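You operate a simulated robot arm through the tools that you are given. There is no shell and no other tool.

The job below is to be done with a simulated two-armed robot. You get a single attempt, and the scene is never put back.

JOB
Seal the cream dumpling in the white press, then back on the board.
Fine: into the nest, slide in, one stroke, slide out, back where it lay; leave the other dumpling. Where these are worked on the way, their far stop is far enough and under half their travel is too little: press slide.
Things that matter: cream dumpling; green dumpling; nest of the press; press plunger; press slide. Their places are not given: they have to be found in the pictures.

The check looks at the end state, three seconds after you hand in, the way a careful person would. Anything else that was tipped, shoved, dropped, spilled or broken makes it a failure. A push-on lid holds only when it is set on centred and level and pressed home; a screw cap is set on level and turned clockwise until tight.

ROBOT AND FRAMES
Two 7-joint arms with three-finger grippers on one trunk that stands fixed in place. Base frame: the origin is at the foot of the trunk, x ahead of it, y to its left, z up. Lengths are in mm, angles in rad, forces in N, time in s.
The left shoulder is at [30, 124, 1108], the right one opposite. With the tool pointing down near the work surface each hand reaches from about 100 to 780 mm from the base axis, measured 20 degrees to its own side. Payload 2.2 kg a hand.
The TCP of each hand is the grasp point between the finger pads, 28 mm short of the fingertips. In the tool frame z runs along the fingers and y along their closing line. Largest opening 102 mm; the body of the gripper starts 71 mm behind the TCP.
Orientation is told as [roll, pitch, yaw] about the base's x, y, z axes, in that order, counted from this pose: with the fingers straight down and closing along the base's y, the tool's x points along the base's -x, its y along +y and its z along -z.

CONTROLS
- The arms move only by the tool play_rows. It takes "left_steps", "right_steps" or both (then of equal length, played together; a hand with none holds still); each is a list of rows, each an object of numbers (a shift or turn left out is 0, a gripper value left out holds the last): "tx", "ty", "tz": the shift along the base's x, y, z in mm; "wx", "wy", "wz": the turn, a rotation vector about the base's x, y, z in rad; "hand": the gripper command, from -1 (fully open) to 1 (shut), values between in proportion. In form: [{"tx": .., "ty": .., "tz": .., "wx": .., "wy": .., "wz": .., "hand": ..}, ...]. A call has 1 to 20 rows; each row shifts and turns the commanded pose from where the row before left it. Rows are played at 5 a second. More than 50 mm and 0.15 rad between two rows, or a gripper value outside its range, and nothing of the call is played. Where a pose cannot be reached the arm comes as near as it can. A force on the tool above 40 N (or 10 N above the force at the start of the call, whichever is more), or a blocked arm, ends the call early, and 0.2 s more pass. The fingers move at their own pace and stop on an object; they squeeze with about 35 N. The grip force told is the motor's: it shows also when the fingers shut on nothing. Time passes only in rows, and 0.2 s behind the last, so rows that do not move let the fingers close. The reply holds the time, the measured pose of the TCP, the force on the tool along the base axes, the opening and the grip force, in the units named above and with some noise, with the torque about the TCP (base axes, N m) and any sound that the robot's microphone picked up, and new pictures: "pictures" is both (left out), scene, wrist or none (wrist: the cameras of the hands that moved).
- Cameras (640 x 400 px; columns grow to the right, rows downward): "scene" is now at [48.6, -1.6, 1822.9]; the picture's right is [-0.02, -1.00, 0.00], its down [-0.76, 0.01, -0.65] and it looks along [0.65, -0.01, -0.76] (base axes); focal length 337 px, centre (320, 200). "left" rides on the left gripper at [72, 38, -86] in its tool frame; the picture's right is [-0.46, 0.89, 0.00], its down [-0.60, -0.32, -0.73] and it looks along [-0.65, -0.34, 0.68] (tool axes); focal length 256 px, centre (320, 200). "right" rides on the right gripper at [69, 44, -86] in its tool frame; the picture's right is [-0.53, 0.85, 0.00], its down [-0.58, -0.36, -0.73] and it looks along [-0.62, -0.39, 0.68] (tool axes); focal length 256 px, centre (320, 200).
- lift_body(by): slides the trunk up (or, below 0, down) by that many mm; the arms and the scene camera ride with it, the base frame stays. It gives what a move gives, with no picture.
- pan_tilt(pan, tilt): turns the head with the scene camera to pan (to the left, within 2.496 rad either way) and tilt (down, from -0.506 to 1.204), counted from straight ahead of the robot. It gives what a move gives, and a new picture of the scene camera.
- pixel_to_xyz(camera, pixels): for up to 12 pixels [column, row] of the newest picture of that camera ("zoom" is the newest enlarged one), the place [x, y, z] in the base frame of the surface seen there, good to about 2 mm. The clock stands still meanwhile.
- enlarge(camera, box): a new picture of the part [left, top, right, bottom] of that camera's present view, enlarged. The clock stands still meanwhile.
- sign_off(): hands the job in; it is judged then, once.

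Leave the grippers open and the arms clear of the work at the hand-in unless told otherwise.

The tools are called after "Call:" as a command line: name --argument value ..., lists and objects as JSON in quotes. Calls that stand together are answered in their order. play_rows: Moves the arms, as the interface text tells. Its arguments: {"type":"object","properties":{"left_steps":{"type":"array"},"right_steps":{"type":"array"},"pictures":{"type":"string","enum":["both","scene","wrist","none"]}},"required":[]} The other tools are called the same way: lift_body (by) slides the trunk up or down; pan_tilt (pan, tilt) turns the head that bears the scene camera; pixel_to_xyz (camera, pixels) gives the place of the surface under pixels of a picture; enlarge (camera, box) takes an enlarged picture of a part of a camera's view; sign_off () hands the job in.

At the start:

```text
t: 0.0
left_ee_pos: [565.3, 225.2, 1337.9]
left_tool_rot: [-0.001, 0.0, 0.001]
left_wrist_force: [0.0, -0.5, -0.1]
left_torque: [-0.01, 0.0, 0.02]
left_finger_gap: 101.9
left_finger_force: 0.1
right_ee_pos: [544.6, -206.5, 1339.9]
right_tool_rot: [-0.001, 0.001, 0.0]
right_wrist_force: [-0.2, -0.3, 0.2]
right_torque: [0.02, -0.01, -0.02]
right_finger_gap: 101.8
right_finger_force: 0.1
trunk travel left (down, up): [-350.0, 190.0]
head pan, tilt: [-0.019, 0.859]
```

scene: 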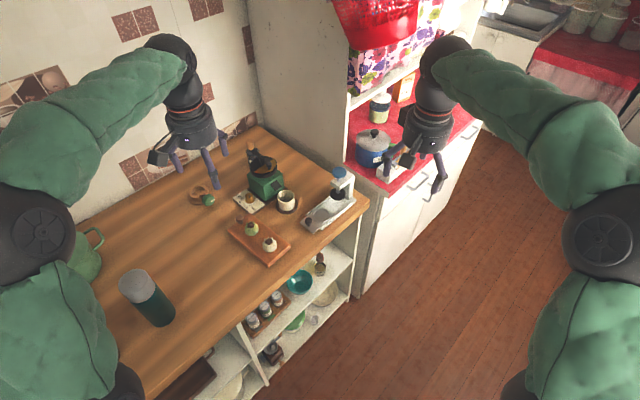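
right: 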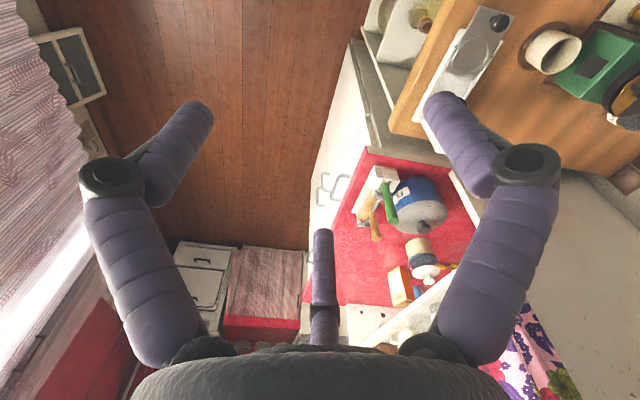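
left: 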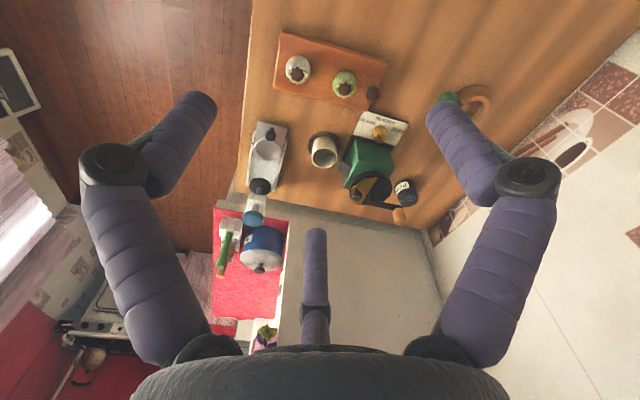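

I see a wooden counter with a board at about (258,242) in the scene picture, holding two dumplings (green at (251,229), cream at (269,243)), and the white press at about (330,208). I'll enlarge that region first.

Call:
enlarge --camera "scene" --box '[200, 140, 380, 280]'

Call:
enlarge --camera "left" --box '[200, 10, 440, 230]'

```text
2.86 times, centred on (290, 210) of scene
```

zoom: 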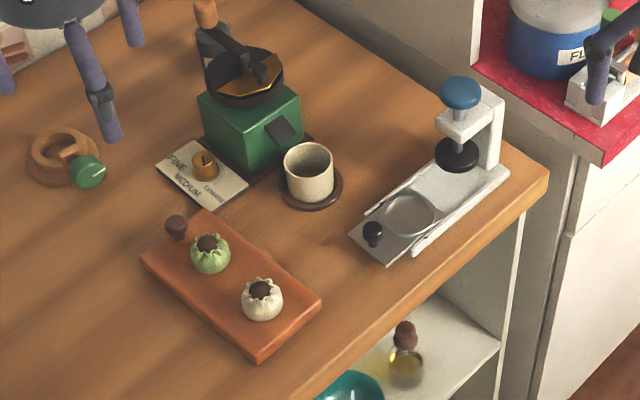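

```text
1.82 times, centred on (320, 120) of left
```

zoom: 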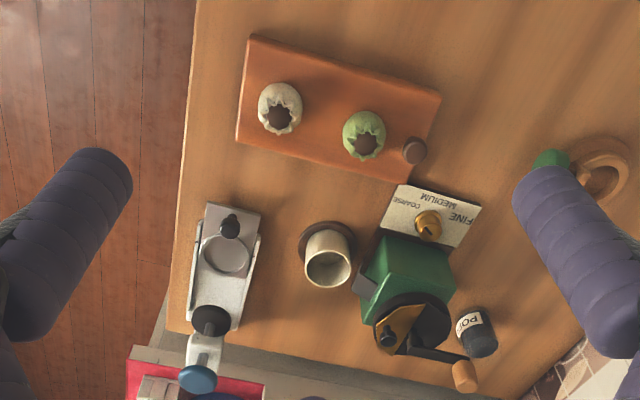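

The press is clear: a slide plate with a nest ring and a black knob at its near end, and a plunger with a black foot under a blue cap. I'll take a tighter zoom of the press and measure points in it.

Call:
enlarge --camera "scene" --box '[290, 155, 370, 220]'

```text
6.15 times, centred on (330, 188) of scene
```

zoom: 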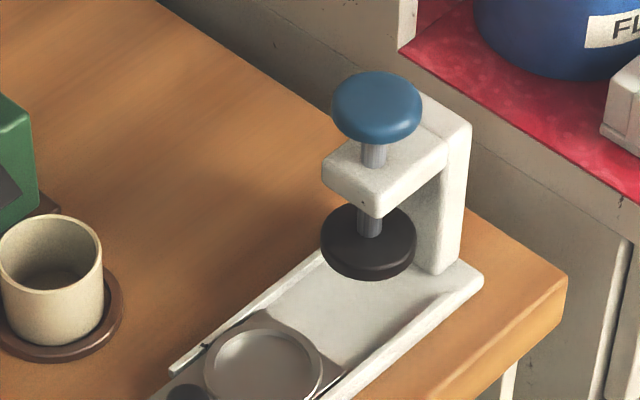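

Now I measure the cap (376,100), foot (368,235), nest ring (262,365), base and the cup near it.

Call:
pixel_to_xyz --camera "zoom" --pixels '[[376, 95], [335, 95], [420, 105], [368, 275], [330, 265], [262, 368], [228, 345], [316, 365], [400, 290], [475, 285], [52, 225], [440, 115]]'

Call:
enlarge --camera "scene" --box '[280, 175, 370, 240]'

```text
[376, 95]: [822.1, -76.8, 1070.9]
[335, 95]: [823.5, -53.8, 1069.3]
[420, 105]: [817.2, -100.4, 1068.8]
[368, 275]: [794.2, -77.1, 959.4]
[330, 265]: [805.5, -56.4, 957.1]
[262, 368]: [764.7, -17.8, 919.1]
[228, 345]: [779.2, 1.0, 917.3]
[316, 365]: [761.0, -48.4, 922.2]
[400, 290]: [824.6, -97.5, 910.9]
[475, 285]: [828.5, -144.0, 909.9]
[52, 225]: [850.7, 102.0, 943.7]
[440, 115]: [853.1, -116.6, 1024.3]
```

```text
6.15 times, centred on (325, 208) of scene
```

zoom: 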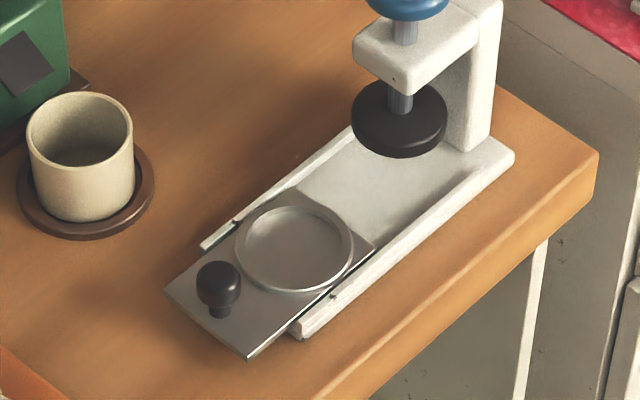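

I measure slide features: knob top (218,272), ring centre (293,248), ring edges, plate corners, rails.

Call:
pixel_to_xyz --camera "zoom" --pixels '[[218, 272], [218, 312], [293, 250], [240, 250], [350, 250], [300, 207], [280, 290], [167, 290], [248, 355], [300, 335], [203, 245], [330, 292]]'

Call:
enlarge --camera "scene" --box '[215, 205, 305, 270]'

```text
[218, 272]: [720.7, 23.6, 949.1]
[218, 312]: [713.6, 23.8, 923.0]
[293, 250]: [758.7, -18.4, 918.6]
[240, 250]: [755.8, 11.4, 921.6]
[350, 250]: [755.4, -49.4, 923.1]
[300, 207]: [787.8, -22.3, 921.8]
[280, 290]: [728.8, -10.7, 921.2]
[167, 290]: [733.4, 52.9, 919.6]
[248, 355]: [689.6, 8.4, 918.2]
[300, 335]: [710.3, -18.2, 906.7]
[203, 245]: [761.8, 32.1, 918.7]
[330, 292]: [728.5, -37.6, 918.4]
```

```text
6.15 times, centred on (260, 238) of scene
```

zoom: 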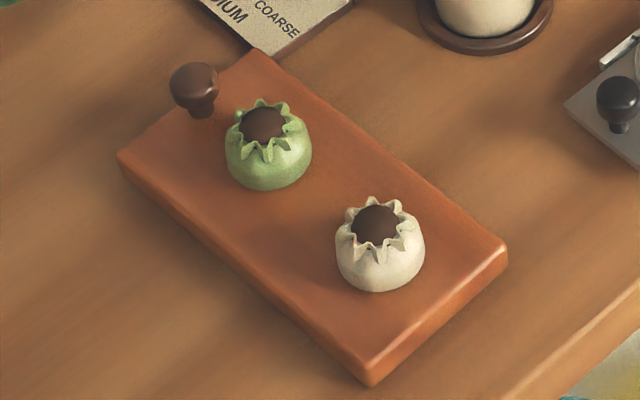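

Both dumplings sit on the board. I measure the cream one (top (376,222), sides, foot), the green one and the board.

Call:
pixel_to_xyz --camera "zoom" --pixels '[[376, 225], [340, 245], [420, 245], [380, 288], [376, 200], [265, 125], [230, 145], [308, 145], [268, 187], [310, 300], [195, 75], [450, 270]]'

Call:
pan_tilt --pan -0.019 --tilt 0.859

```text
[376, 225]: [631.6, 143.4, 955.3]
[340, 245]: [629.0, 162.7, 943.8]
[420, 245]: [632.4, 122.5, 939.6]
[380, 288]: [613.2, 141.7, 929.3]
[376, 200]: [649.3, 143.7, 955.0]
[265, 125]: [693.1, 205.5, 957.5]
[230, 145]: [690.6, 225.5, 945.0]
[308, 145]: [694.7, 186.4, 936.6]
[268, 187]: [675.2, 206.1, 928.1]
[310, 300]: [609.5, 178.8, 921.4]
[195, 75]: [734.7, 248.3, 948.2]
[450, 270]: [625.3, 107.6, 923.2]
```

```text
t: 0.6
left_ee_pos: [565.4, 225.2, 1338.0]
left_tool_rot: [0.0, -0.001, 0.001]
left_wrist_force: [-0.4, -0.4, 0.7]
left_torque: [0.03, -0.02, 0.01]
left_finger_gap: 102.0
left_finger_force: 0.0
right_ee_pos: [543.6, -205.9, 1340.7]
right_tool_rot: [0.0, -0.001, -0.002]
right_wrist_force: [1.0, 0.1, 0.1]
right_torque: [-0.02, -0.03, -0.02]
right_finger_gap: 102.0
right_finger_force: 0.0
trunk travel left (down, up): [-350.0, 190.0]
head pan, tilt: [-0.019, 0.859]
```

scene: 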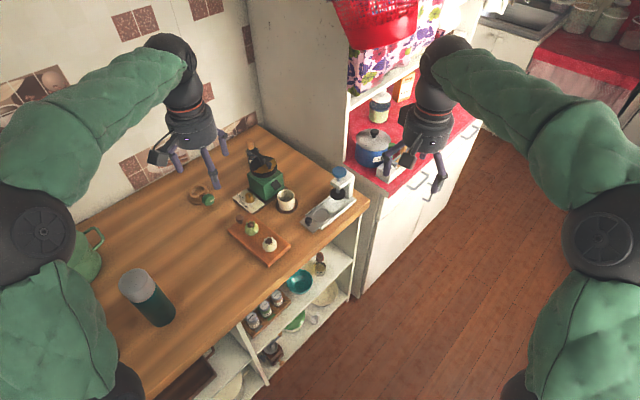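

The head did not change. I read: cream dumpling about (634,143), board top z≈922; nest centre about (758,-18), floor z≈918.5; plunger axis about (820,-78). The slide runs along (0.71,-0.71). Before moving the left arm I check the obstacles: thermos at (140,280) to (155,315), green jug (88,250), grinder (262,165).

Call:
pixel_to_xyz --camera "scene" --pixels '[[133, 283], [155, 322], [90, 245], [264, 163], [266, 185], [200, 300], [208, 200], [287, 195], [340, 172], [345, 190], [362, 205], [250, 370]]'

```text
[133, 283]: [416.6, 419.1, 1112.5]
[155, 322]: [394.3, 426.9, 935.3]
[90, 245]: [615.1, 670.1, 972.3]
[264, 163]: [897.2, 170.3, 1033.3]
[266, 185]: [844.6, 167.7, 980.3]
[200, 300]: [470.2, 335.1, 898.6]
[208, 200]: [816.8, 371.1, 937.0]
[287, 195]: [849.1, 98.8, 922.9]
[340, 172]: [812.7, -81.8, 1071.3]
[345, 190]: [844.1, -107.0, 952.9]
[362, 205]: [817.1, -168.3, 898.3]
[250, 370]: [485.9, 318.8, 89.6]
```

The thermos stands at about (410,425) with its top at z≈1112, near where the left elbow would swing, so the right arm looks safer for the whole job. I check where the elbows are now.

Call:
pixel_to_xyz --camera "scene" --pixels '[[40, 235], [60, 190], [130, 85], [60, 330], [600, 240], [510, 95], [185, 95], [195, 135], [590, 350]]'

```text
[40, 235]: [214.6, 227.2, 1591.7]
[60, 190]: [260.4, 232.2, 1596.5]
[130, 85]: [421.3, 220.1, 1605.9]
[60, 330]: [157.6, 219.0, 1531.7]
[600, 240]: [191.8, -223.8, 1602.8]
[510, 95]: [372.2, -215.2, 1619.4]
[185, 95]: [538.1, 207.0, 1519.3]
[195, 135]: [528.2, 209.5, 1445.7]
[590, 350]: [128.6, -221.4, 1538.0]
```

The elbows are high (z≈1590), so the arm passes well above the thermos. Plan: the left arm carries the dumpling, the right arm works slide and plunger. First I take the left hand over the cream dumpling, tilting the fingers about 0.3 rad forward (needed for reach at the nest) and partly closing to about 75 mm.

Call:
play_rows --left_steps '[{"tx": 6, "ty": -8, "tz": -20, "wy": -0.03, "hand": -0.47}, {"tx": 6, "ty": -8, "tz": -20, "wy": -0.03}, {"tx": 6, "ty": -8, "tz": -20, "wy": -0.03}, {"tx": 6, "ty": -8, "tz": -20, "wy": -0.03}, {"tx": 6, "ty": -8, "tz": -20, "wy": -0.03}, {"tx": 6, "ty": -8, "tz": -20, "wy": -0.03}, {"tx": 6, "ty": -8, "tz": -20, "wy": -0.03}, {"tx": 6, "ty": -8, "tz": -20, "wy": -0.03}, {"tx": 6, "ty": -8, "tz": -20, "wy": -0.03}, {"tx": 6, "ty": -8, "tz": -20, "wy": -0.03}, {"tx": 4, "ty": -2, "tz": -30}, {"tz": -20}]'

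```text
t: 3.2
left_ee_pos: [630.0, 142.6, 1088.2]
left_tool_rot: [-0.002, -0.301, 0.001]
left_wrist_force: [0.2, 0.0, 0.8]
left_torque: [0.03, 0.01, -0.01]
left_finger_gap: 74.8
left_finger_force: 0.0
right_ee_pos: [544.5, -206.2, 1341.0]
right_tool_rot: [-0.002, 0.0, -0.003]
right_wrist_force: [-0.3, 0.7, -0.3]
right_torque: [-0.02, 0.01, 0.01]
right_finger_gap: 102.0
right_finger_force: 0.1
trunk travel left (down, up): [-350.0, 190.0]
head pan, tilt: [-0.019, 0.859]
```

scene: 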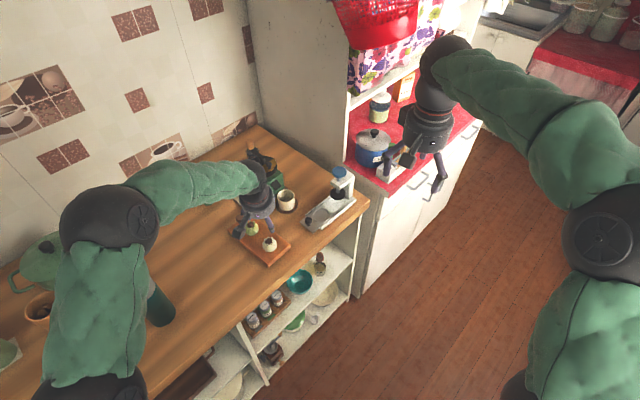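
left: 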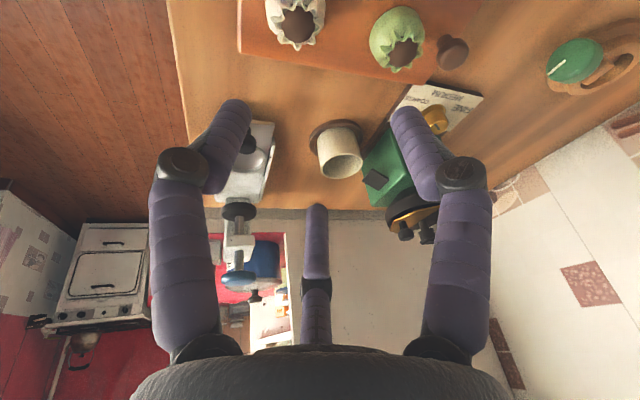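

The hand reached its pose. In the wrist view there seems to be a third finger-like part in the middle (317,260); I enlarge to understand the hand's shape before going down.

Call:
enlarge --camera "scene" --box '[370, 90, 470, 210]'

Call:
enlarge --camera "scene" --box '[210, 150, 310, 270]'

```text
3.33 times, centred on (420, 150) of scene
```

zoom: 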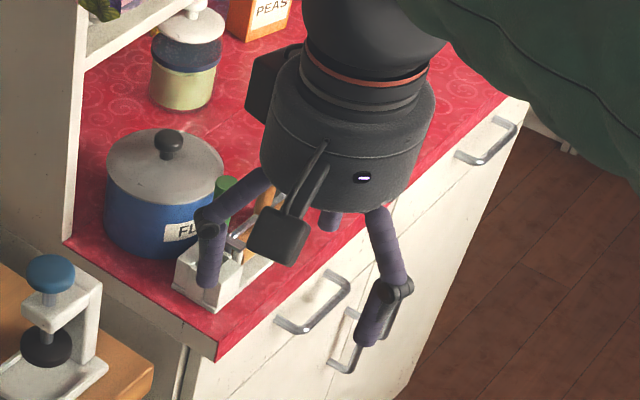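

```text
3.33 times, centred on (260, 210) of scene
```

zoom: 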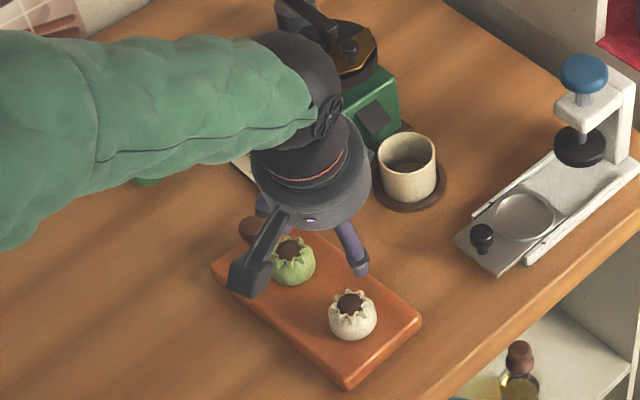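

The hand is really shown with three fingers, about 120° apart (one toward tool +y, two on the -y side). So at the nest I want one finger toward the slide knob and the other two straddling the plunger side, which means yaw +45°. I test the reach high above the nest (z≈1110) upright with that yaw.

Call:
play_rows --left_steps '[{"tz": 10, "wy": 0.1}, {"tz": 10, "wy": 0.1}, {"tz": 5, "wy": 0.101}, {"tx": 10, "ty": -13, "wz": 0.0785}, {"tx": 10, "ty": -13, "wz": 0.0785}, {"tx": 10, "ty": -13, "wz": 0.0785}, {"tx": 10, "ty": -13, "wz": 0.0785}, {"tx": 10, "ty": -13, "wz": 0.0785}, {"tx": 10, "ty": -13, "wz": 0.0785}, {"tx": 10, "ty": -13, "wz": 0.0785}, {"tx": 10, "ty": -13, "wz": 0.0785}, {"tx": 10, "ty": -13, "wz": 0.0785}, {"tx": 10, "ty": -13, "wz": 0.0785}, {"tx": 14, "ty": -15}, {"tx": 14, "ty": -15}]'

```text
t: 6.4
left_ee_pos: [728.5, 13.9, 1112.4]
left_tool_rot: [0.002, 0.004, 0.785]
left_wrist_force: [-0.9, -0.7, 0.2]
left_torque: [-0.01, 0.03, -0.01]
left_finger_gap: 75.2
left_finger_force: 0.1
left hand out of reach, approached as far as the arm can: row 14, 15
right_ee_pos: [544.1, -206.3, 1340.2]
right_tool_rot: [-0.001, 0.001, -0.002]
right_wrist_force: [-0.2, 0.0, 0.4]
right_torque: [0.02, 0.0, 0.02]
right_finger_gap: 102.0
right_finger_force: 0.0
trunk travel left (down, up): [-350.0, 190.0]
head pan, tilt: [-0.019, 0.859]
```

scene: 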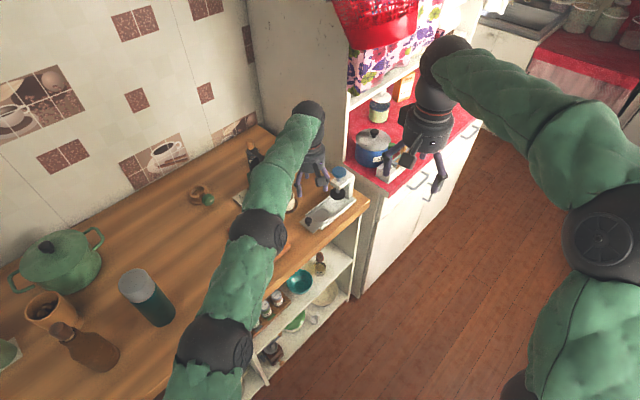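
left: 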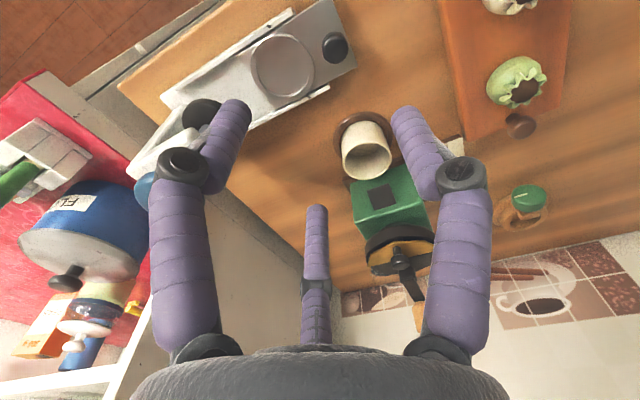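

The arm stops short at (728,14), about 707 mm from the shoulder; the nest needs about 0.2 rad of forward tilt. The wrist view shows the press well, so I measure the nest at (283,68), knob (335,47) and foot (200,112) from here.

Call:
pixel_to_xyz --camera "left" --pixels '[[283, 66], [253, 66], [313, 66], [283, 38], [283, 94], [335, 42], [300, 11], [327, 92], [262, 30], [350, 62], [147, 190], [196, 106]]'

Call:
enlarge --camera "left" --box '[140, 0, 380, 150]'

```text
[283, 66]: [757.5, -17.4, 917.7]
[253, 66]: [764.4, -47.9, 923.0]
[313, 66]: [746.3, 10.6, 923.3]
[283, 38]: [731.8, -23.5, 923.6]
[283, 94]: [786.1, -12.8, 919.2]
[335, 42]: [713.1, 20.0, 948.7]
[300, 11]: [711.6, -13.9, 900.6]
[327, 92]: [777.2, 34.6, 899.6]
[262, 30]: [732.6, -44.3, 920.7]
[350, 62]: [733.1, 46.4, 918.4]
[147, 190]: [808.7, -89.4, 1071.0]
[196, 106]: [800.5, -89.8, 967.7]
```

```text
2.67 times, centred on (260, 75) of left
```

zoom: 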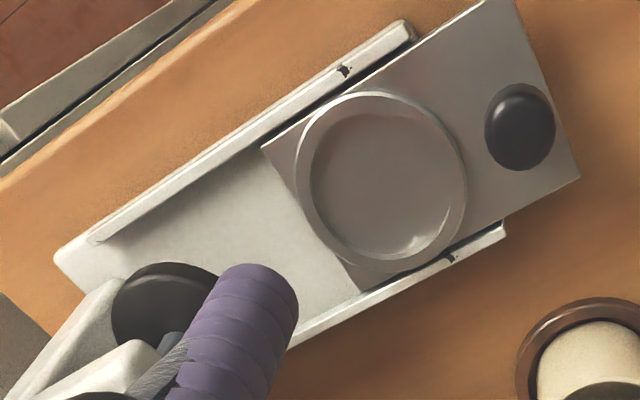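

Nest centre from here ≈ (757.5,-18), floor z≈918, rim z≈923; foot about z 957–968. I go back above the cream dumpling with yaw 45° kept, tilting 0.2 rad forward, gap about 66 mm.

Call:
play_rows --left_steps '[{"tx": -12, "ty": 15, "wy": -0.02}, {"tx": -12, "ty": 15, "wy": -0.02}, {"tx": -12, "ty": 15, "wy": -0.02}, {"tx": -12, "ty": 15, "wy": -0.02}, {"tx": -12, "ty": 15, "wy": -0.02}, {"tx": -12, "ty": 15, "wy": -0.02}, {"tx": -12, "ty": 15, "wy": -0.02}, {"tx": -12, "ty": 15, "wy": -0.02}, {"tx": -12, "ty": 15, "wy": -0.02, "hand": -0.294}, {"tx": -12, "ty": 15, "wy": -0.02}]' --pictures "wrist"

```text
t: 8.6
left_ee_pos: [608.5, 162.8, 1113.6]
left_tool_rot: [-0.144, -0.142, 0.796]
left_wrist_force: [1.0, 0.7, -0.1]
left_torque: [0.0, -0.01, -0.02]
left_finger_gap: 66.0
left_finger_force: 0.0
right_ee_pos: [542.6, -205.4, 1340.7]
right_tool_rot: [0.0, -0.001, -0.002]
right_wrist_force: [-0.4, 0.4, 0.2]
right_torque: [-0.01, 0.01, 0.03]
right_finger_gap: 102.1
right_finger_force: 0.1
trunk travel left (down, up): [-350.0, 190.0]
head pan, tilt: [-0.019, 0.859]
```

left: 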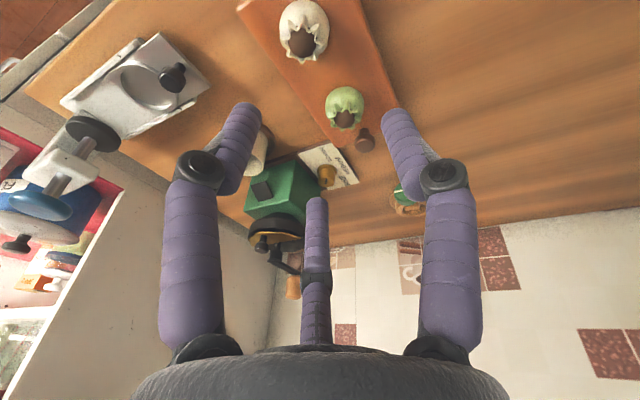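

The commanded pose follows the reached one, fine; tilt is as wanted. Now shift by (+22,-20) and go down to z≈1005, with fingertips still 20 mm over the dumpling, and look.

Call:
play_rows --left_steps '[{"tx": 7, "ty": -6, "tz": -16}, {"tx": 7, "ty": -7, "tz": -16}, {"tx": 8, "ty": -7, "tz": -16}, {"tz": -20}, {"tz": -20}, {"tz": -20}]'

```text
t: 10.0
left_ee_pos: [632.0, 142.9, 1004.4]
left_tool_rot: [-0.144, -0.14, 0.797]
left_wrist_force: [0.0, 0.4, 0.9]
left_torque: [0.02, 0.01, -0.03]
left_finger_gap: 66.2
left_finger_force: 0.1
right_ee_pos: [543.3, -207.1, 1340.6]
right_tool_rot: [-0.001, 0.0, -0.001]
right_wrist_force: [0.3, -0.5, 0.1]
right_torque: [-0.01, -0.01, -0.01]
right_finger_gap: 102.0
right_finger_force: 0.1
trunk travel left (down, up): [-350.0, 190.0]
head pan, tilt: [-0.019, 0.859]
```

scene: 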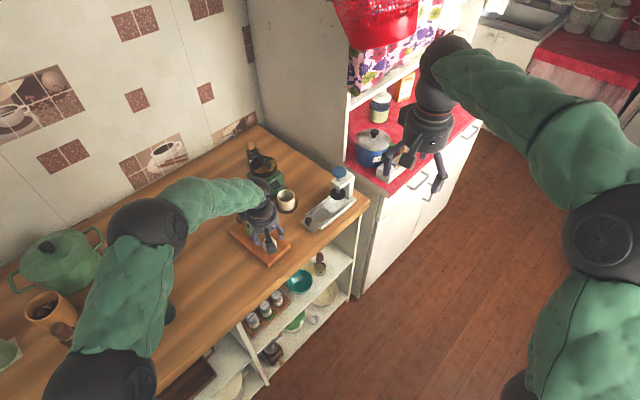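
left: 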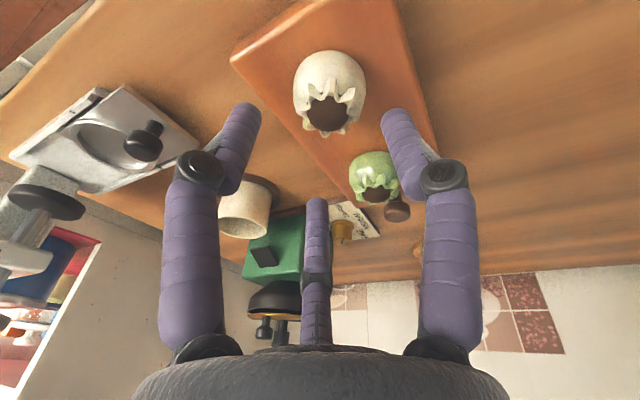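

I check the dumpling's position from the wrist camera: filling (327,112), body sides (296,85), (363,85), front (328,55), and green (375,190).

Call:
pixel_to_xyz --camera "left" --pixels '[[327, 112], [297, 85], [362, 85], [328, 55], [328, 75], [328, 133], [304, 112], [352, 105], [375, 192], [350, 30], [355, 175]]'

Call:
enlarge --camera "scene" --box '[225, 200, 305, 270]'

```text
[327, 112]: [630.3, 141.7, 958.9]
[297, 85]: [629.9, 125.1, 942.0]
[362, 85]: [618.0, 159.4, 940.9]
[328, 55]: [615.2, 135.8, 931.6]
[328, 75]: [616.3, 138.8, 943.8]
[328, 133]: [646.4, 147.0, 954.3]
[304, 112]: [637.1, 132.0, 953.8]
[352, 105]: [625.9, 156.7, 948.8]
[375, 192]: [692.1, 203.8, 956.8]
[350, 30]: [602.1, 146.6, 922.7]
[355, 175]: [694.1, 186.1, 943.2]
```

```text
5.71 times, centred on (265, 235) of scene
```

zoom: 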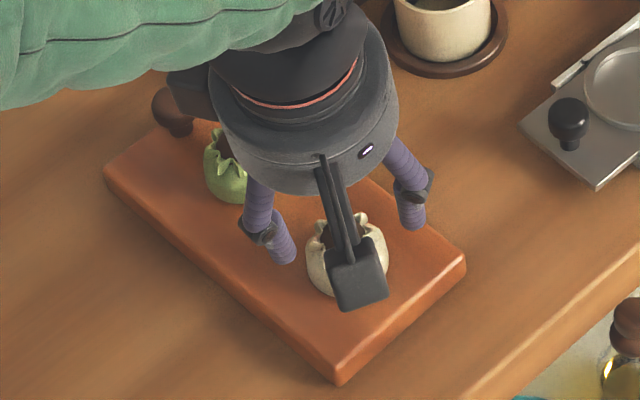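

Both cameras agree: dumpling centre ≈ (632.5,142.5). I shift -3 in x (tilt offset) and go down to TCP z≈960 so that the fingertips are ~10 mm above the board.

Call:
play_rows --left_steps '[{"tx": -1, "tz": -9}, {"tx": -1, "tz": -9}, {"tx": -1, "tz": -9}, {"tz": -9}, {"tz": -8.5}, {"tz": 0}]'

```text
t: 11.4
left_ee_pos: [627.8, 143.6, 960.4]
left_tool_rot: [-0.145, -0.142, 0.795]
left_wrist_force: [0.6, 0.2, -0.4]
left_torque: [0.01, 0.02, -0.03]
left_finger_gap: 66.1
left_finger_force: 0.1
right_ee_pos: [543.3, -206.6, 1339.2]
right_tool_rot: [-0.001, 0.0, -0.003]
right_wrist_force: [-0.4, -0.2, -0.4]
right_torque: [0.01, -0.01, 0.01]
right_finger_gap: 102.0
right_finger_force: 0.0
trunk travel left (down, up): [-350.0, 190.0]
head pan, tilt: [-0.019, 0.859]
```

scene: 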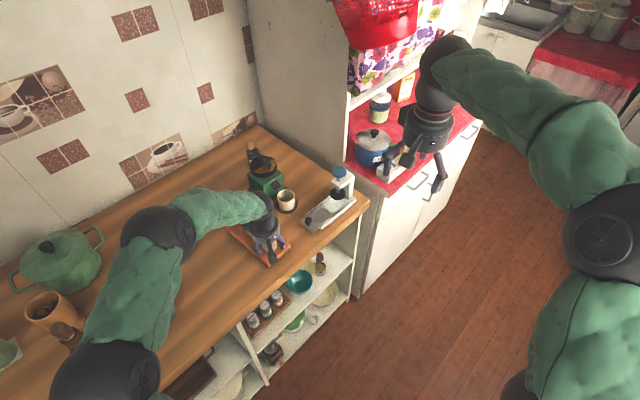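
left: 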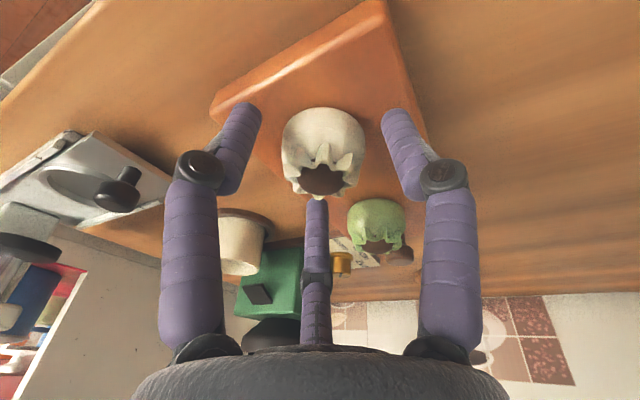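

The dumpling is centred between the fingers at (322,150). I close gently toward about 38 mm gap and read the gap and force.

Call:
play_rows --left_steps '[{"hand": 0.0}, {"hand": 0.15}, {"hand": 0.25}, {"hand": 0.25}, {"hand": 0.25}]' --pictures "wrist"

```text
t: 12.6
left_ee_pos: [627.5, 144.1, 960.9]
left_tool_rot: [-0.143, -0.14, 0.796]
left_wrist_force: [0.5, 0.7, 0.6]
left_torque: [-0.01, 0.01, 0.03]
left_finger_gap: 45.1
left_finger_force: 6.2
right_ee_pos: [543.8, -205.9, 1340.4]
right_tool_rot: [0.001, 0.0, -0.001]
right_wrist_force: [0.1, -0.1, -0.5]
right_torque: [0.0, 0.0, 0.0]
right_finger_gap: 101.9
right_finger_force: 0.0
trunk travel left (down, up): [-350.0, 190.0]
head pan, tilt: [-0.019, 0.859]
```

left: 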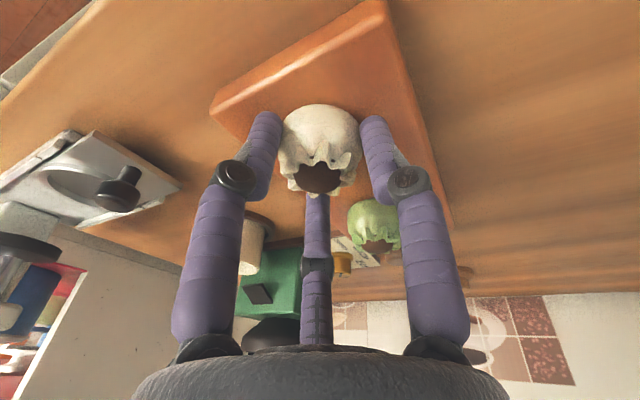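

It stopped at a 45 mm gap with 6 N. I firm the grip a bit and lift 60 mm straight up, watching that it comes along.

Call:
play_rows --left_steps '[{"hand": 0.4}, {"hand": 0.4}, {"tz": 5}, {"tz": 10}, {"tz": 15}, {"tz": 15}, {"tz": 15}, {"tz": 10}]'

```text
t: 14.4
left_ee_pos: [628.5, 142.9, 1031.0]
left_tool_rot: [-0.144, -0.141, 0.795]
left_wrist_force: [0.4, 0.5, -1.4]
left_torque: [-0.02, 0.02, -0.03]
left_finger_gap: 30.6
left_finger_force: 0.0
right_ee_pos: [543.2, -206.0, 1340.5]
right_tool_rot: [-0.001, 0.002, -0.003]
right_wrist_force: [0.1, -0.1, -0.1]
right_torque: [-0.01, -0.01, 0.03]
right_finger_gap: 102.0
right_finger_force: 0.0
trunk travel left (down, up): [-350.0, 190.0]
head pan, tilt: [-0.019, 0.859]
```

scene: 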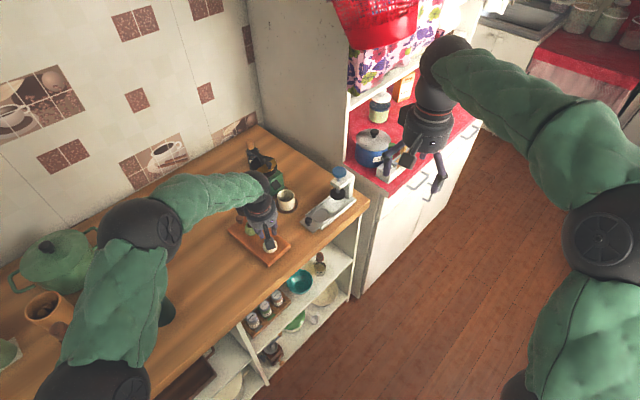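
left: 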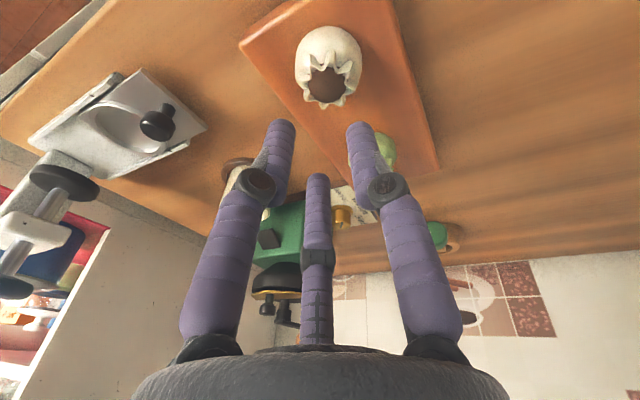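

The fingers slipped off: gap is now 30 mm and the dumpling stayed on the board. With the tilt the forward fingertip sat too high on its rounded side. I look at its position and profile again.

Call:
enlarge --camera "left" --box '[260, 0, 420, 110]'

Call:
enlarge --camera "scene" --box '[235, 215, 295, 265]'

```text
3.64 times, centred on (340, 55) of left
```

zoom: 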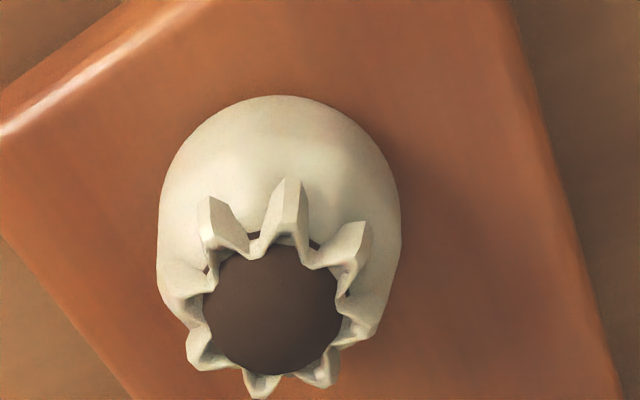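

```text
8.00 times, centred on (265, 240) of scene
```

zoom: 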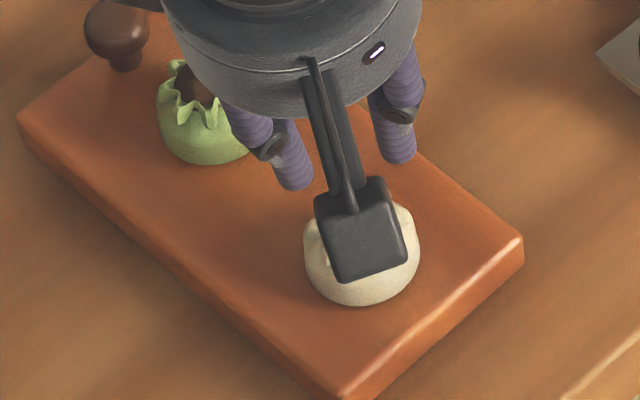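

I measure its place again with the wrist camera: filling (327,84), near edge (330,28), sides (297,55), (361,55), back pleat (325,107).

Call:
pixel_to_xyz --camera "left" --pixels '[[327, 84], [327, 28], [297, 60], [361, 60], [324, 104], [331, 53], [310, 62], [350, 64], [327, 33], [327, 45]]'

```text
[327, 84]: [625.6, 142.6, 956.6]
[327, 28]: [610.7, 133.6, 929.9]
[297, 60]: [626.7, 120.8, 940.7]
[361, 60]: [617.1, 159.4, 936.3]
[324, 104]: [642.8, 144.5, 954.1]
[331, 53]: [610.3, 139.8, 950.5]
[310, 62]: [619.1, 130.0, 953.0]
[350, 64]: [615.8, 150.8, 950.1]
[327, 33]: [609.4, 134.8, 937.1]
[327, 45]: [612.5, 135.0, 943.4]
```

It is upright but moved about 4 mm toward the robot, centre now ≈ (628,142). Its widest level is at z≈936. I reopen, reduce the tilt to 0.1 rad so the three tips are at nearly the same height, and go down first to z≈978 to check centring.

Call:
play_rows --left_steps '[{"hand": -0.294}, {"tx": -1.5, "wy": 0.05}, {"tx": -1, "ty": -0.5, "wy": 0.05}, {"tz": -13}, {"tz": -13}, {"tz": -13}, {"tz": -13}, {"tz": 0}]'

```text
t: 16.2
left_ee_pos: [624.9, 142.7, 976.4]
left_tool_rot: [-0.07, -0.07, 0.789]
left_wrist_force: [0.0, -0.6, 0.0]
left_torque: [0.0, 0.02, 0.0]
left_finger_gap: 65.9
left_finger_force: 0.0
right_ee_pos: [544.6, -206.8, 1341.5]
right_tool_rot: [0.0, 0.0, 0.001]
right_wrist_force: [0.6, -0.2, -0.1]
right_torque: [0.01, 0.01, -0.02]
right_finger_gap: 101.9
right_finger_force: 0.1
trunk travel left (down, up): [-350.0, 190.0]
head pan, tilt: [-0.019, 0.859]
```

scene: 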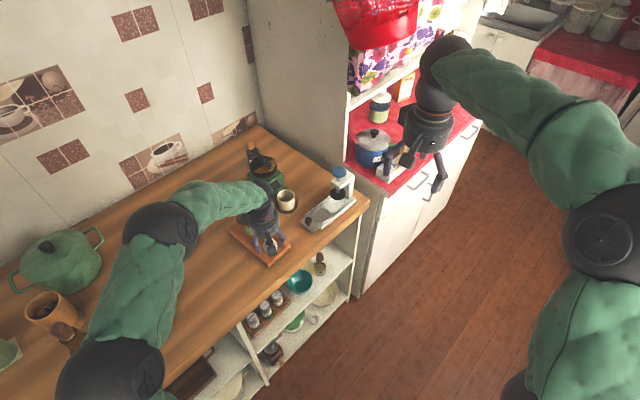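
left: 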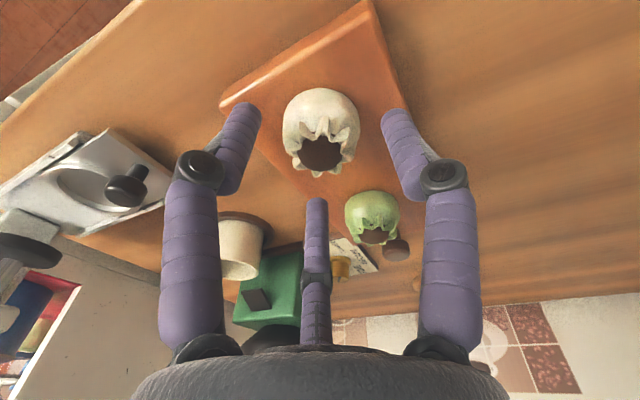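

Centred within about 2 mm. I go down to TCP z≈957.5, nudging -1.5 in x, then close, with a firmer squeeze.

Call:
play_rows --left_steps '[{"tx": -0.8, "tz": -9}, {"tx": -0.7, "tz": -9.5}, {"tz": 0}, {"hand": 0.0}, {"hand": 0.15}, {"hand": 0.25}, {"hand": 0.25}, {"hand": 0.25}]'

```text
t: 18.0
left_ee_pos: [626.0, 142.5, 958.6]
left_tool_rot: [-0.071, -0.069, 0.786]
left_wrist_force: [1.3, 1.2, 0.8]
left_torque: [0.0, 0.01, -0.01]
left_finger_gap: 44.3
left_finger_force: 6.5
right_ee_pos: [543.2, -206.6, 1341.0]
right_tool_rot: [0.0, 0.0, -0.002]
right_wrist_force: [0.1, -0.1, -0.2]
right_torque: [-0.04, -0.01, 0.01]
right_finger_gap: 102.0
right_finger_force: 0.1
trunk travel left (down, up): [-350.0, 190.0]
head pan, tilt: [-0.019, 0.859]
```

scene: 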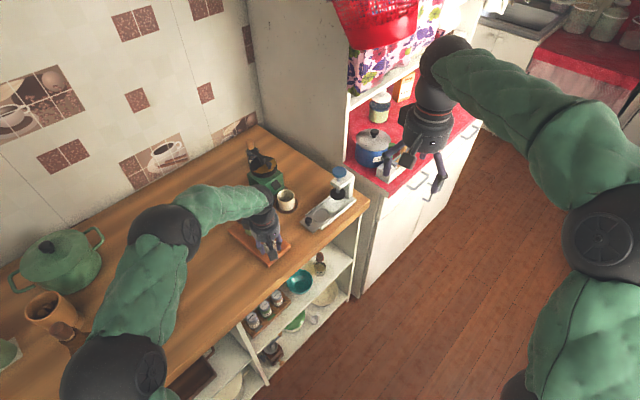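
left: 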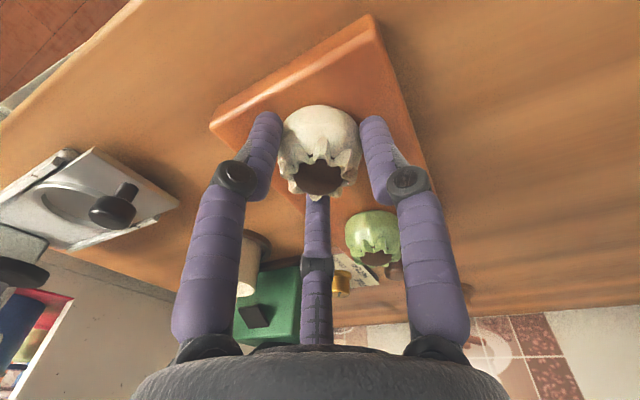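

Gap 44 mm at contact. To be safer against slipping I open slightly, go 3 mm lower (tips about 5 mm above the board), close again and squeeze harder.

Call:
play_rows --left_steps '[{"hand": -0.1}, {"hand": -0.1}, {"tz": -3.5}, {"tz": 0, "hand": 0.15}, {"hand": 0.25}, {"hand": 0.35}, {"hand": 0.5}, {"hand": 0.5}, {"hand": 0.5}]' --pictures "wrist"

```text
t: 20.0
left_ee_pos: [624.2, 143.1, 956.0]
left_tool_rot: [-0.072, -0.07, 0.788]
left_wrist_force: [0.5, -0.1, 0.4]
left_torque: [0.03, 0.0, 0.0]
left_finger_gap: 44.7
left_finger_force: 5.5
right_ee_pos: [543.3, -205.2, 1340.7]
right_tool_rot: [0.0, 0.001, -0.003]
right_wrist_force: [-0.3, 0.5, 0.6]
right_torque: [-0.01, -0.01, 0.03]
right_finger_gap: 101.7
right_finger_force: 0.0
trunk travel left (down, up): [-350.0, 190.0]
head pan, tilt: [-0.019, 0.859]
```

left: 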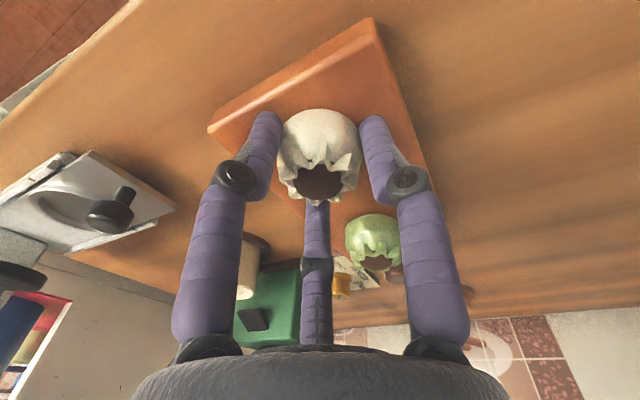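

Gap 44.7 mm, force about 6 N. I lift slowly by about 12 mm and check the gap before going on.

Call:
play_rows --left_steps '[{"hand": 0.7}, {"hand": 0.7}, {"tz": 2}, {"tz": 2}, {"tz": 2}, {"tz": 3}, {"tz": 3}]' --pictures "wrist"

```text
t: 21.6
left_ee_pos: [624.5, 142.5, 968.1]
left_tool_rot: [-0.071, -0.071, 0.787]
left_wrist_force: [-0.1, 0.4, -0.6]
left_torque: [0.03, 0.0, -0.01]
left_finger_gap: 44.3
left_finger_force: 6.3
right_ee_pos: [543.0, -206.6, 1340.2]
right_tool_rot: [0.001, 0.001, 0.0]
right_wrist_force: [-0.1, 0.3, -0.1]
right_torque: [0.02, 0.02, 0.0]
right_finger_gap: 102.0
right_finger_force: 0.0
trunk travel left (down, up): [-350.0, 190.0]
head pan, tilt: [-0.019, 0.859]
```

left: 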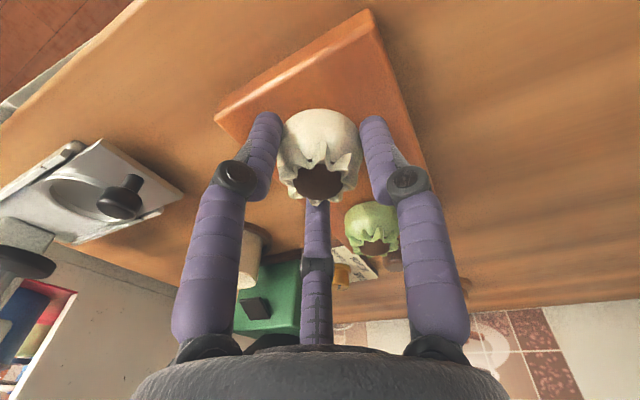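

It holds now (gap steady, dumpling fixed in the view while the board drops away). I raise it further to z≈1012 slowly.

Call:
play_rows --left_steps '[{"tz": 4}, {"tz": 5}, {"tz": 6}, {"tz": 7}, {"tz": 7}, {"tz": 7}, {"tz": 5}, {"tz": 3}]' --pictures "wrist"

```text
t: 23.4
left_ee_pos: [624.8, 143.2, 1012.1]
left_tool_rot: [-0.074, -0.07, 0.789]
left_wrist_force: [-1.2, -0.6, -1.3]
left_torque: [0.02, -0.02, 0.02]
left_finger_gap: 44.9
left_finger_force: 6.0
right_ee_pos: [544.2, -206.4, 1340.0]
right_tool_rot: [0.0, 0.0, -0.001]
right_wrist_force: [-0.2, 0.4, -0.2]
right_torque: [0.0, 0.02, -0.01]
right_finger_gap: 102.0
right_finger_force: 0.1
trunk travel left (down, up): [-350.0, 190.0]
head pan, tilt: [-0.019, 0.859]
```

left: 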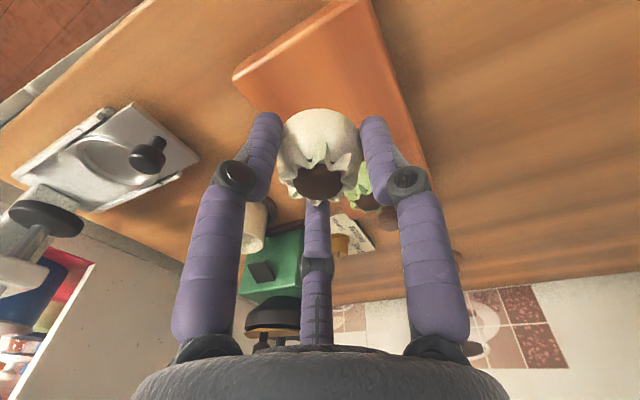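

Still held. Now carry it over to the nest: shift (+130,-161) at z≈1012 in small steps.

Call:
play_rows --left_steps '[{"tx": 4, "ty": -5}, {"tx": 7, "ty": -9}, {"tx": 9, "ty": -11}, {"tx": 9, "ty": -11}, {"tx": 9, "ty": -11}, {"tx": 9, "ty": -11}, {"tx": 9, "ty": -11}, {"tx": 9, "ty": -11}, {"tx": 9, "ty": -11}, {"tx": 9, "ty": -11}, {"tx": 9, "ty": -11}, {"tx": 9, "ty": -11}, {"tx": 9, "ty": -11}, {"tx": 8, "ty": -11}, {"tx": 7, "ty": -9}, {"tx": 5, "ty": -7}]'

```text
t: 26.8
left_ee_pos: [746.7, -18.7, 1012.6]
left_tool_rot: [-0.072, -0.071, 0.789]
left_wrist_force: [-0.5, -1.1, -1.3]
left_torque: [0.0, 0.01, 0.03]
left_finger_gap: 44.7
left_finger_force: 6.4
left hand out of reach, approached as far as the arm can: row 16
right_ee_pos: [543.4, -206.3, 1340.7]
right_tool_rot: [0.001, 0.0, -0.002]
right_wrist_force: [-0.8, -0.3, -0.2]
right_torque: [-0.02, 0.0, 0.0]
right_finger_gap: 101.7
right_finger_force: 0.2
trunk travel left (down, up): [-350.0, 190.0]
head pan, tilt: [-0.019, 0.859]
```

scene: 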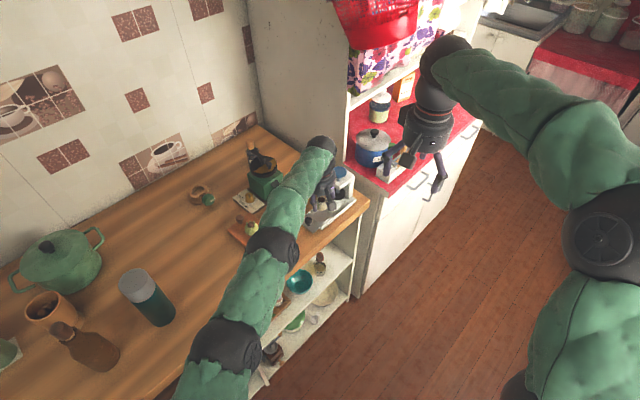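
left: 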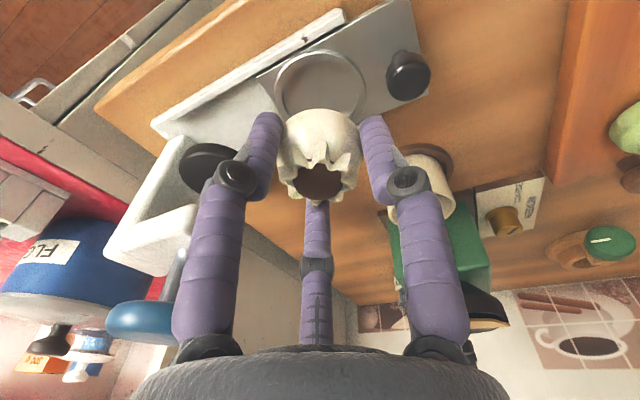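

The arm stopped 8 mm short in x (746.7), so I need slightly more tilt. First I re-measure the nest from this nearer view: rim at (276,88), (367,85), (322,51), knob (408,70).

Call:
pixel_to_xyz --camera "left" --pixels '[[276, 86], [366, 86], [322, 51], [322, 75], [290, 62], [355, 62], [408, 70], [320, 185], [286, 150], [356, 150], [322, 112]]'

Call:
enlarge --camera "scene" --box '[290, 150, 370, 230]'

```text
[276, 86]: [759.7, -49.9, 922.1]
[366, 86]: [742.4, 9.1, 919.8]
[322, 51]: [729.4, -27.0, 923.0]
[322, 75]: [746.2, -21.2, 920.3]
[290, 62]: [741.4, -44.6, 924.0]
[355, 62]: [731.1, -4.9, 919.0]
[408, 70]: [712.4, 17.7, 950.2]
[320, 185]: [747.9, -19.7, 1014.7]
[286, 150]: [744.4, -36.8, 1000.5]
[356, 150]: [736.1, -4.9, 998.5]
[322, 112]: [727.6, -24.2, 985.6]
```

```text
5.00 times, centred on (330, 190) of scene
```

zoom: 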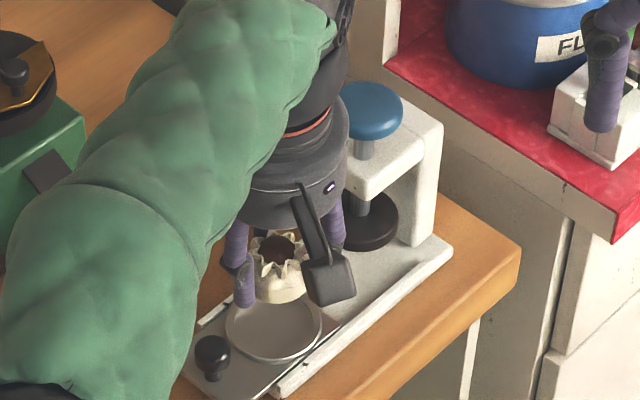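

The nest centre refines to ≈ (758,-18.7) and the dumpling centre is now ≈ (749.5,-19). I tilt a further 0.05 rad, shift +8 in x, and lower to z≈975 (dumpling bottom ≈ 942, still above the rim).

Call:
play_rows --left_steps '[{"tz": -4, "wy": -0.025}, {"tz": -6, "wy": -0.025}, {"tx": 3, "tz": -6}, {"tx": 3, "tz": -6}, {"tx": 2, "ty": 0.3, "tz": -6}, {"tz": -5}, {"tz": -4}]'

```text
t: 28.4
left_ee_pos: [754.6, -18.4, 974.6]
left_tool_rot: [-0.107, -0.106, 0.789]
left_wrist_force: [-0.2, 0.2, -0.8]
left_torque: [-0.01, -0.02, -0.02]
left_finger_gap: 44.6
left_finger_force: 5.8
right_ee_pos: [544.6, -206.6, 1341.4]
right_tool_rot: [0.0, 0.0, -0.002]
right_wrist_force: [0.4, -0.4, -0.4]
right_torque: [0.03, -0.01, 0.04]
right_finger_gap: 101.9
right_finger_force: 0.0
trunk travel left (down, up): [-350.0, 190.0]
head pan, tilt: [-0.019, 0.859]
```

scene: 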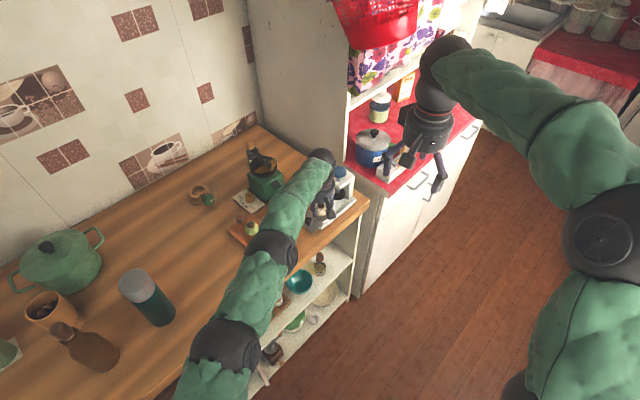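
left: 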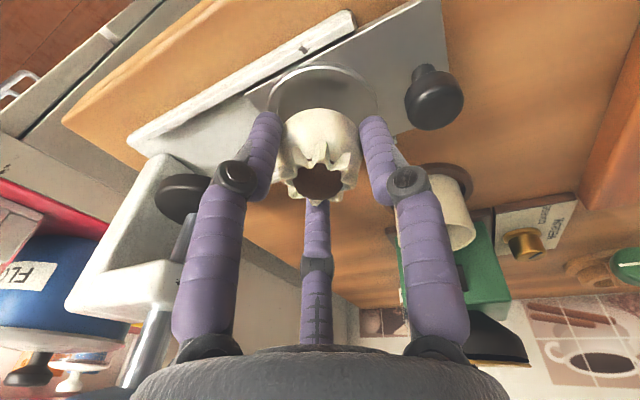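

Predicted dumpling centre (757.6,-18.4), right over the nest. I lower 19.5 mm to z≈955, so its bottom is about 1–2 mm off the nest floor and tips just above the rim.

Call:
play_rows --left_steps '[{"tz": -5}, {"tz": -5}, {"tz": -4}, {"tz": -3}, {"tz": -2.5}, {"tz": 0}]'

Call:
enlarge --camera "left" --box '[220, 40, 480, 230]'

```text
t: 29.8
left_ee_pos: [756.1, -19.7, 955.3]
left_tool_rot: [-0.106, -0.105, 0.792]
left_wrist_force: [-0.5, -0.8, -0.2]
left_torque: [-0.01, 0.03, -0.05]
left_finger_gap: 44.3
left_finger_force: 6.1
right_ee_pos: [544.2, -206.5, 1340.5]
right_tool_rot: [-0.001, 0.0, -0.001]
right_wrist_force: [0.7, 0.0, -0.2]
right_torque: [-0.02, -0.02, 0.02]
right_finger_gap: 102.4
right_finger_force: 0.0
trunk travel left (down, up): [-350.0, 190.0]
head pan, tilt: [-0.019, 0.859]
```

scene: 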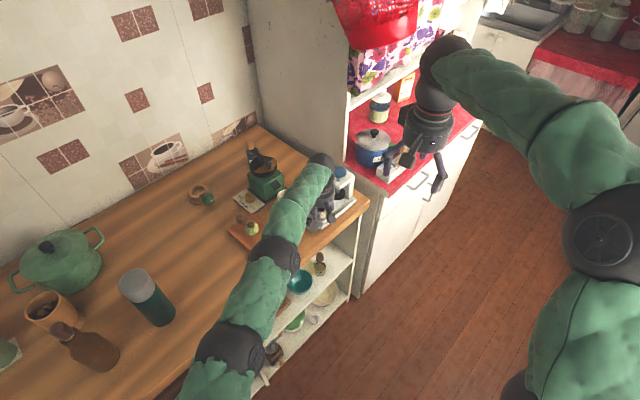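
left: 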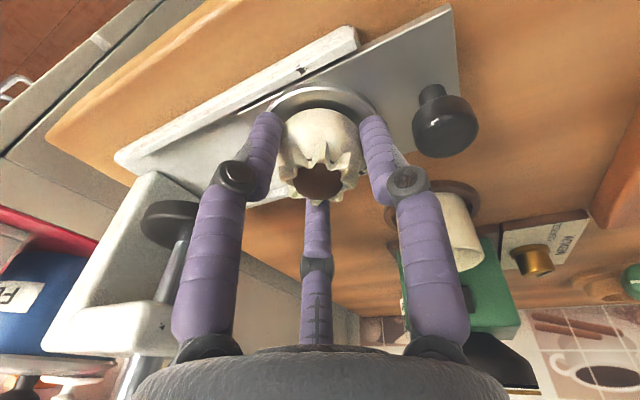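

```text
2.11 times, centred on (350, 135) of left
```

zoom: 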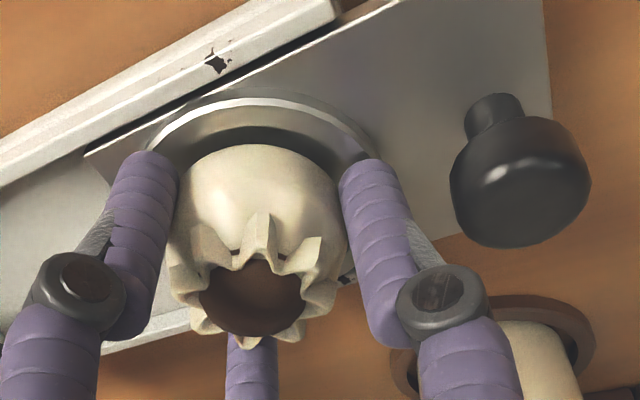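

The dumpling hovers inside the ring. I check the gap between the ring's near edge (255,97), floor (255,128) and the dumpling's near side (255,160) in the zoom.

Call:
pixel_to_xyz --camera "zoom" --pixels '[[255, 97], [255, 128], [255, 150], [255, 165], [255, 185], [345, 120], [165, 140], [370, 145]]'

```text
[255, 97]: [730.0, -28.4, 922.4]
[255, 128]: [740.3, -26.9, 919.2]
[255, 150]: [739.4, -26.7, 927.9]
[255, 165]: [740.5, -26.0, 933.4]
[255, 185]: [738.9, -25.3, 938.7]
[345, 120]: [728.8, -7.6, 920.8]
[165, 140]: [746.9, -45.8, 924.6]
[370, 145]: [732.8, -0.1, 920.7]
```

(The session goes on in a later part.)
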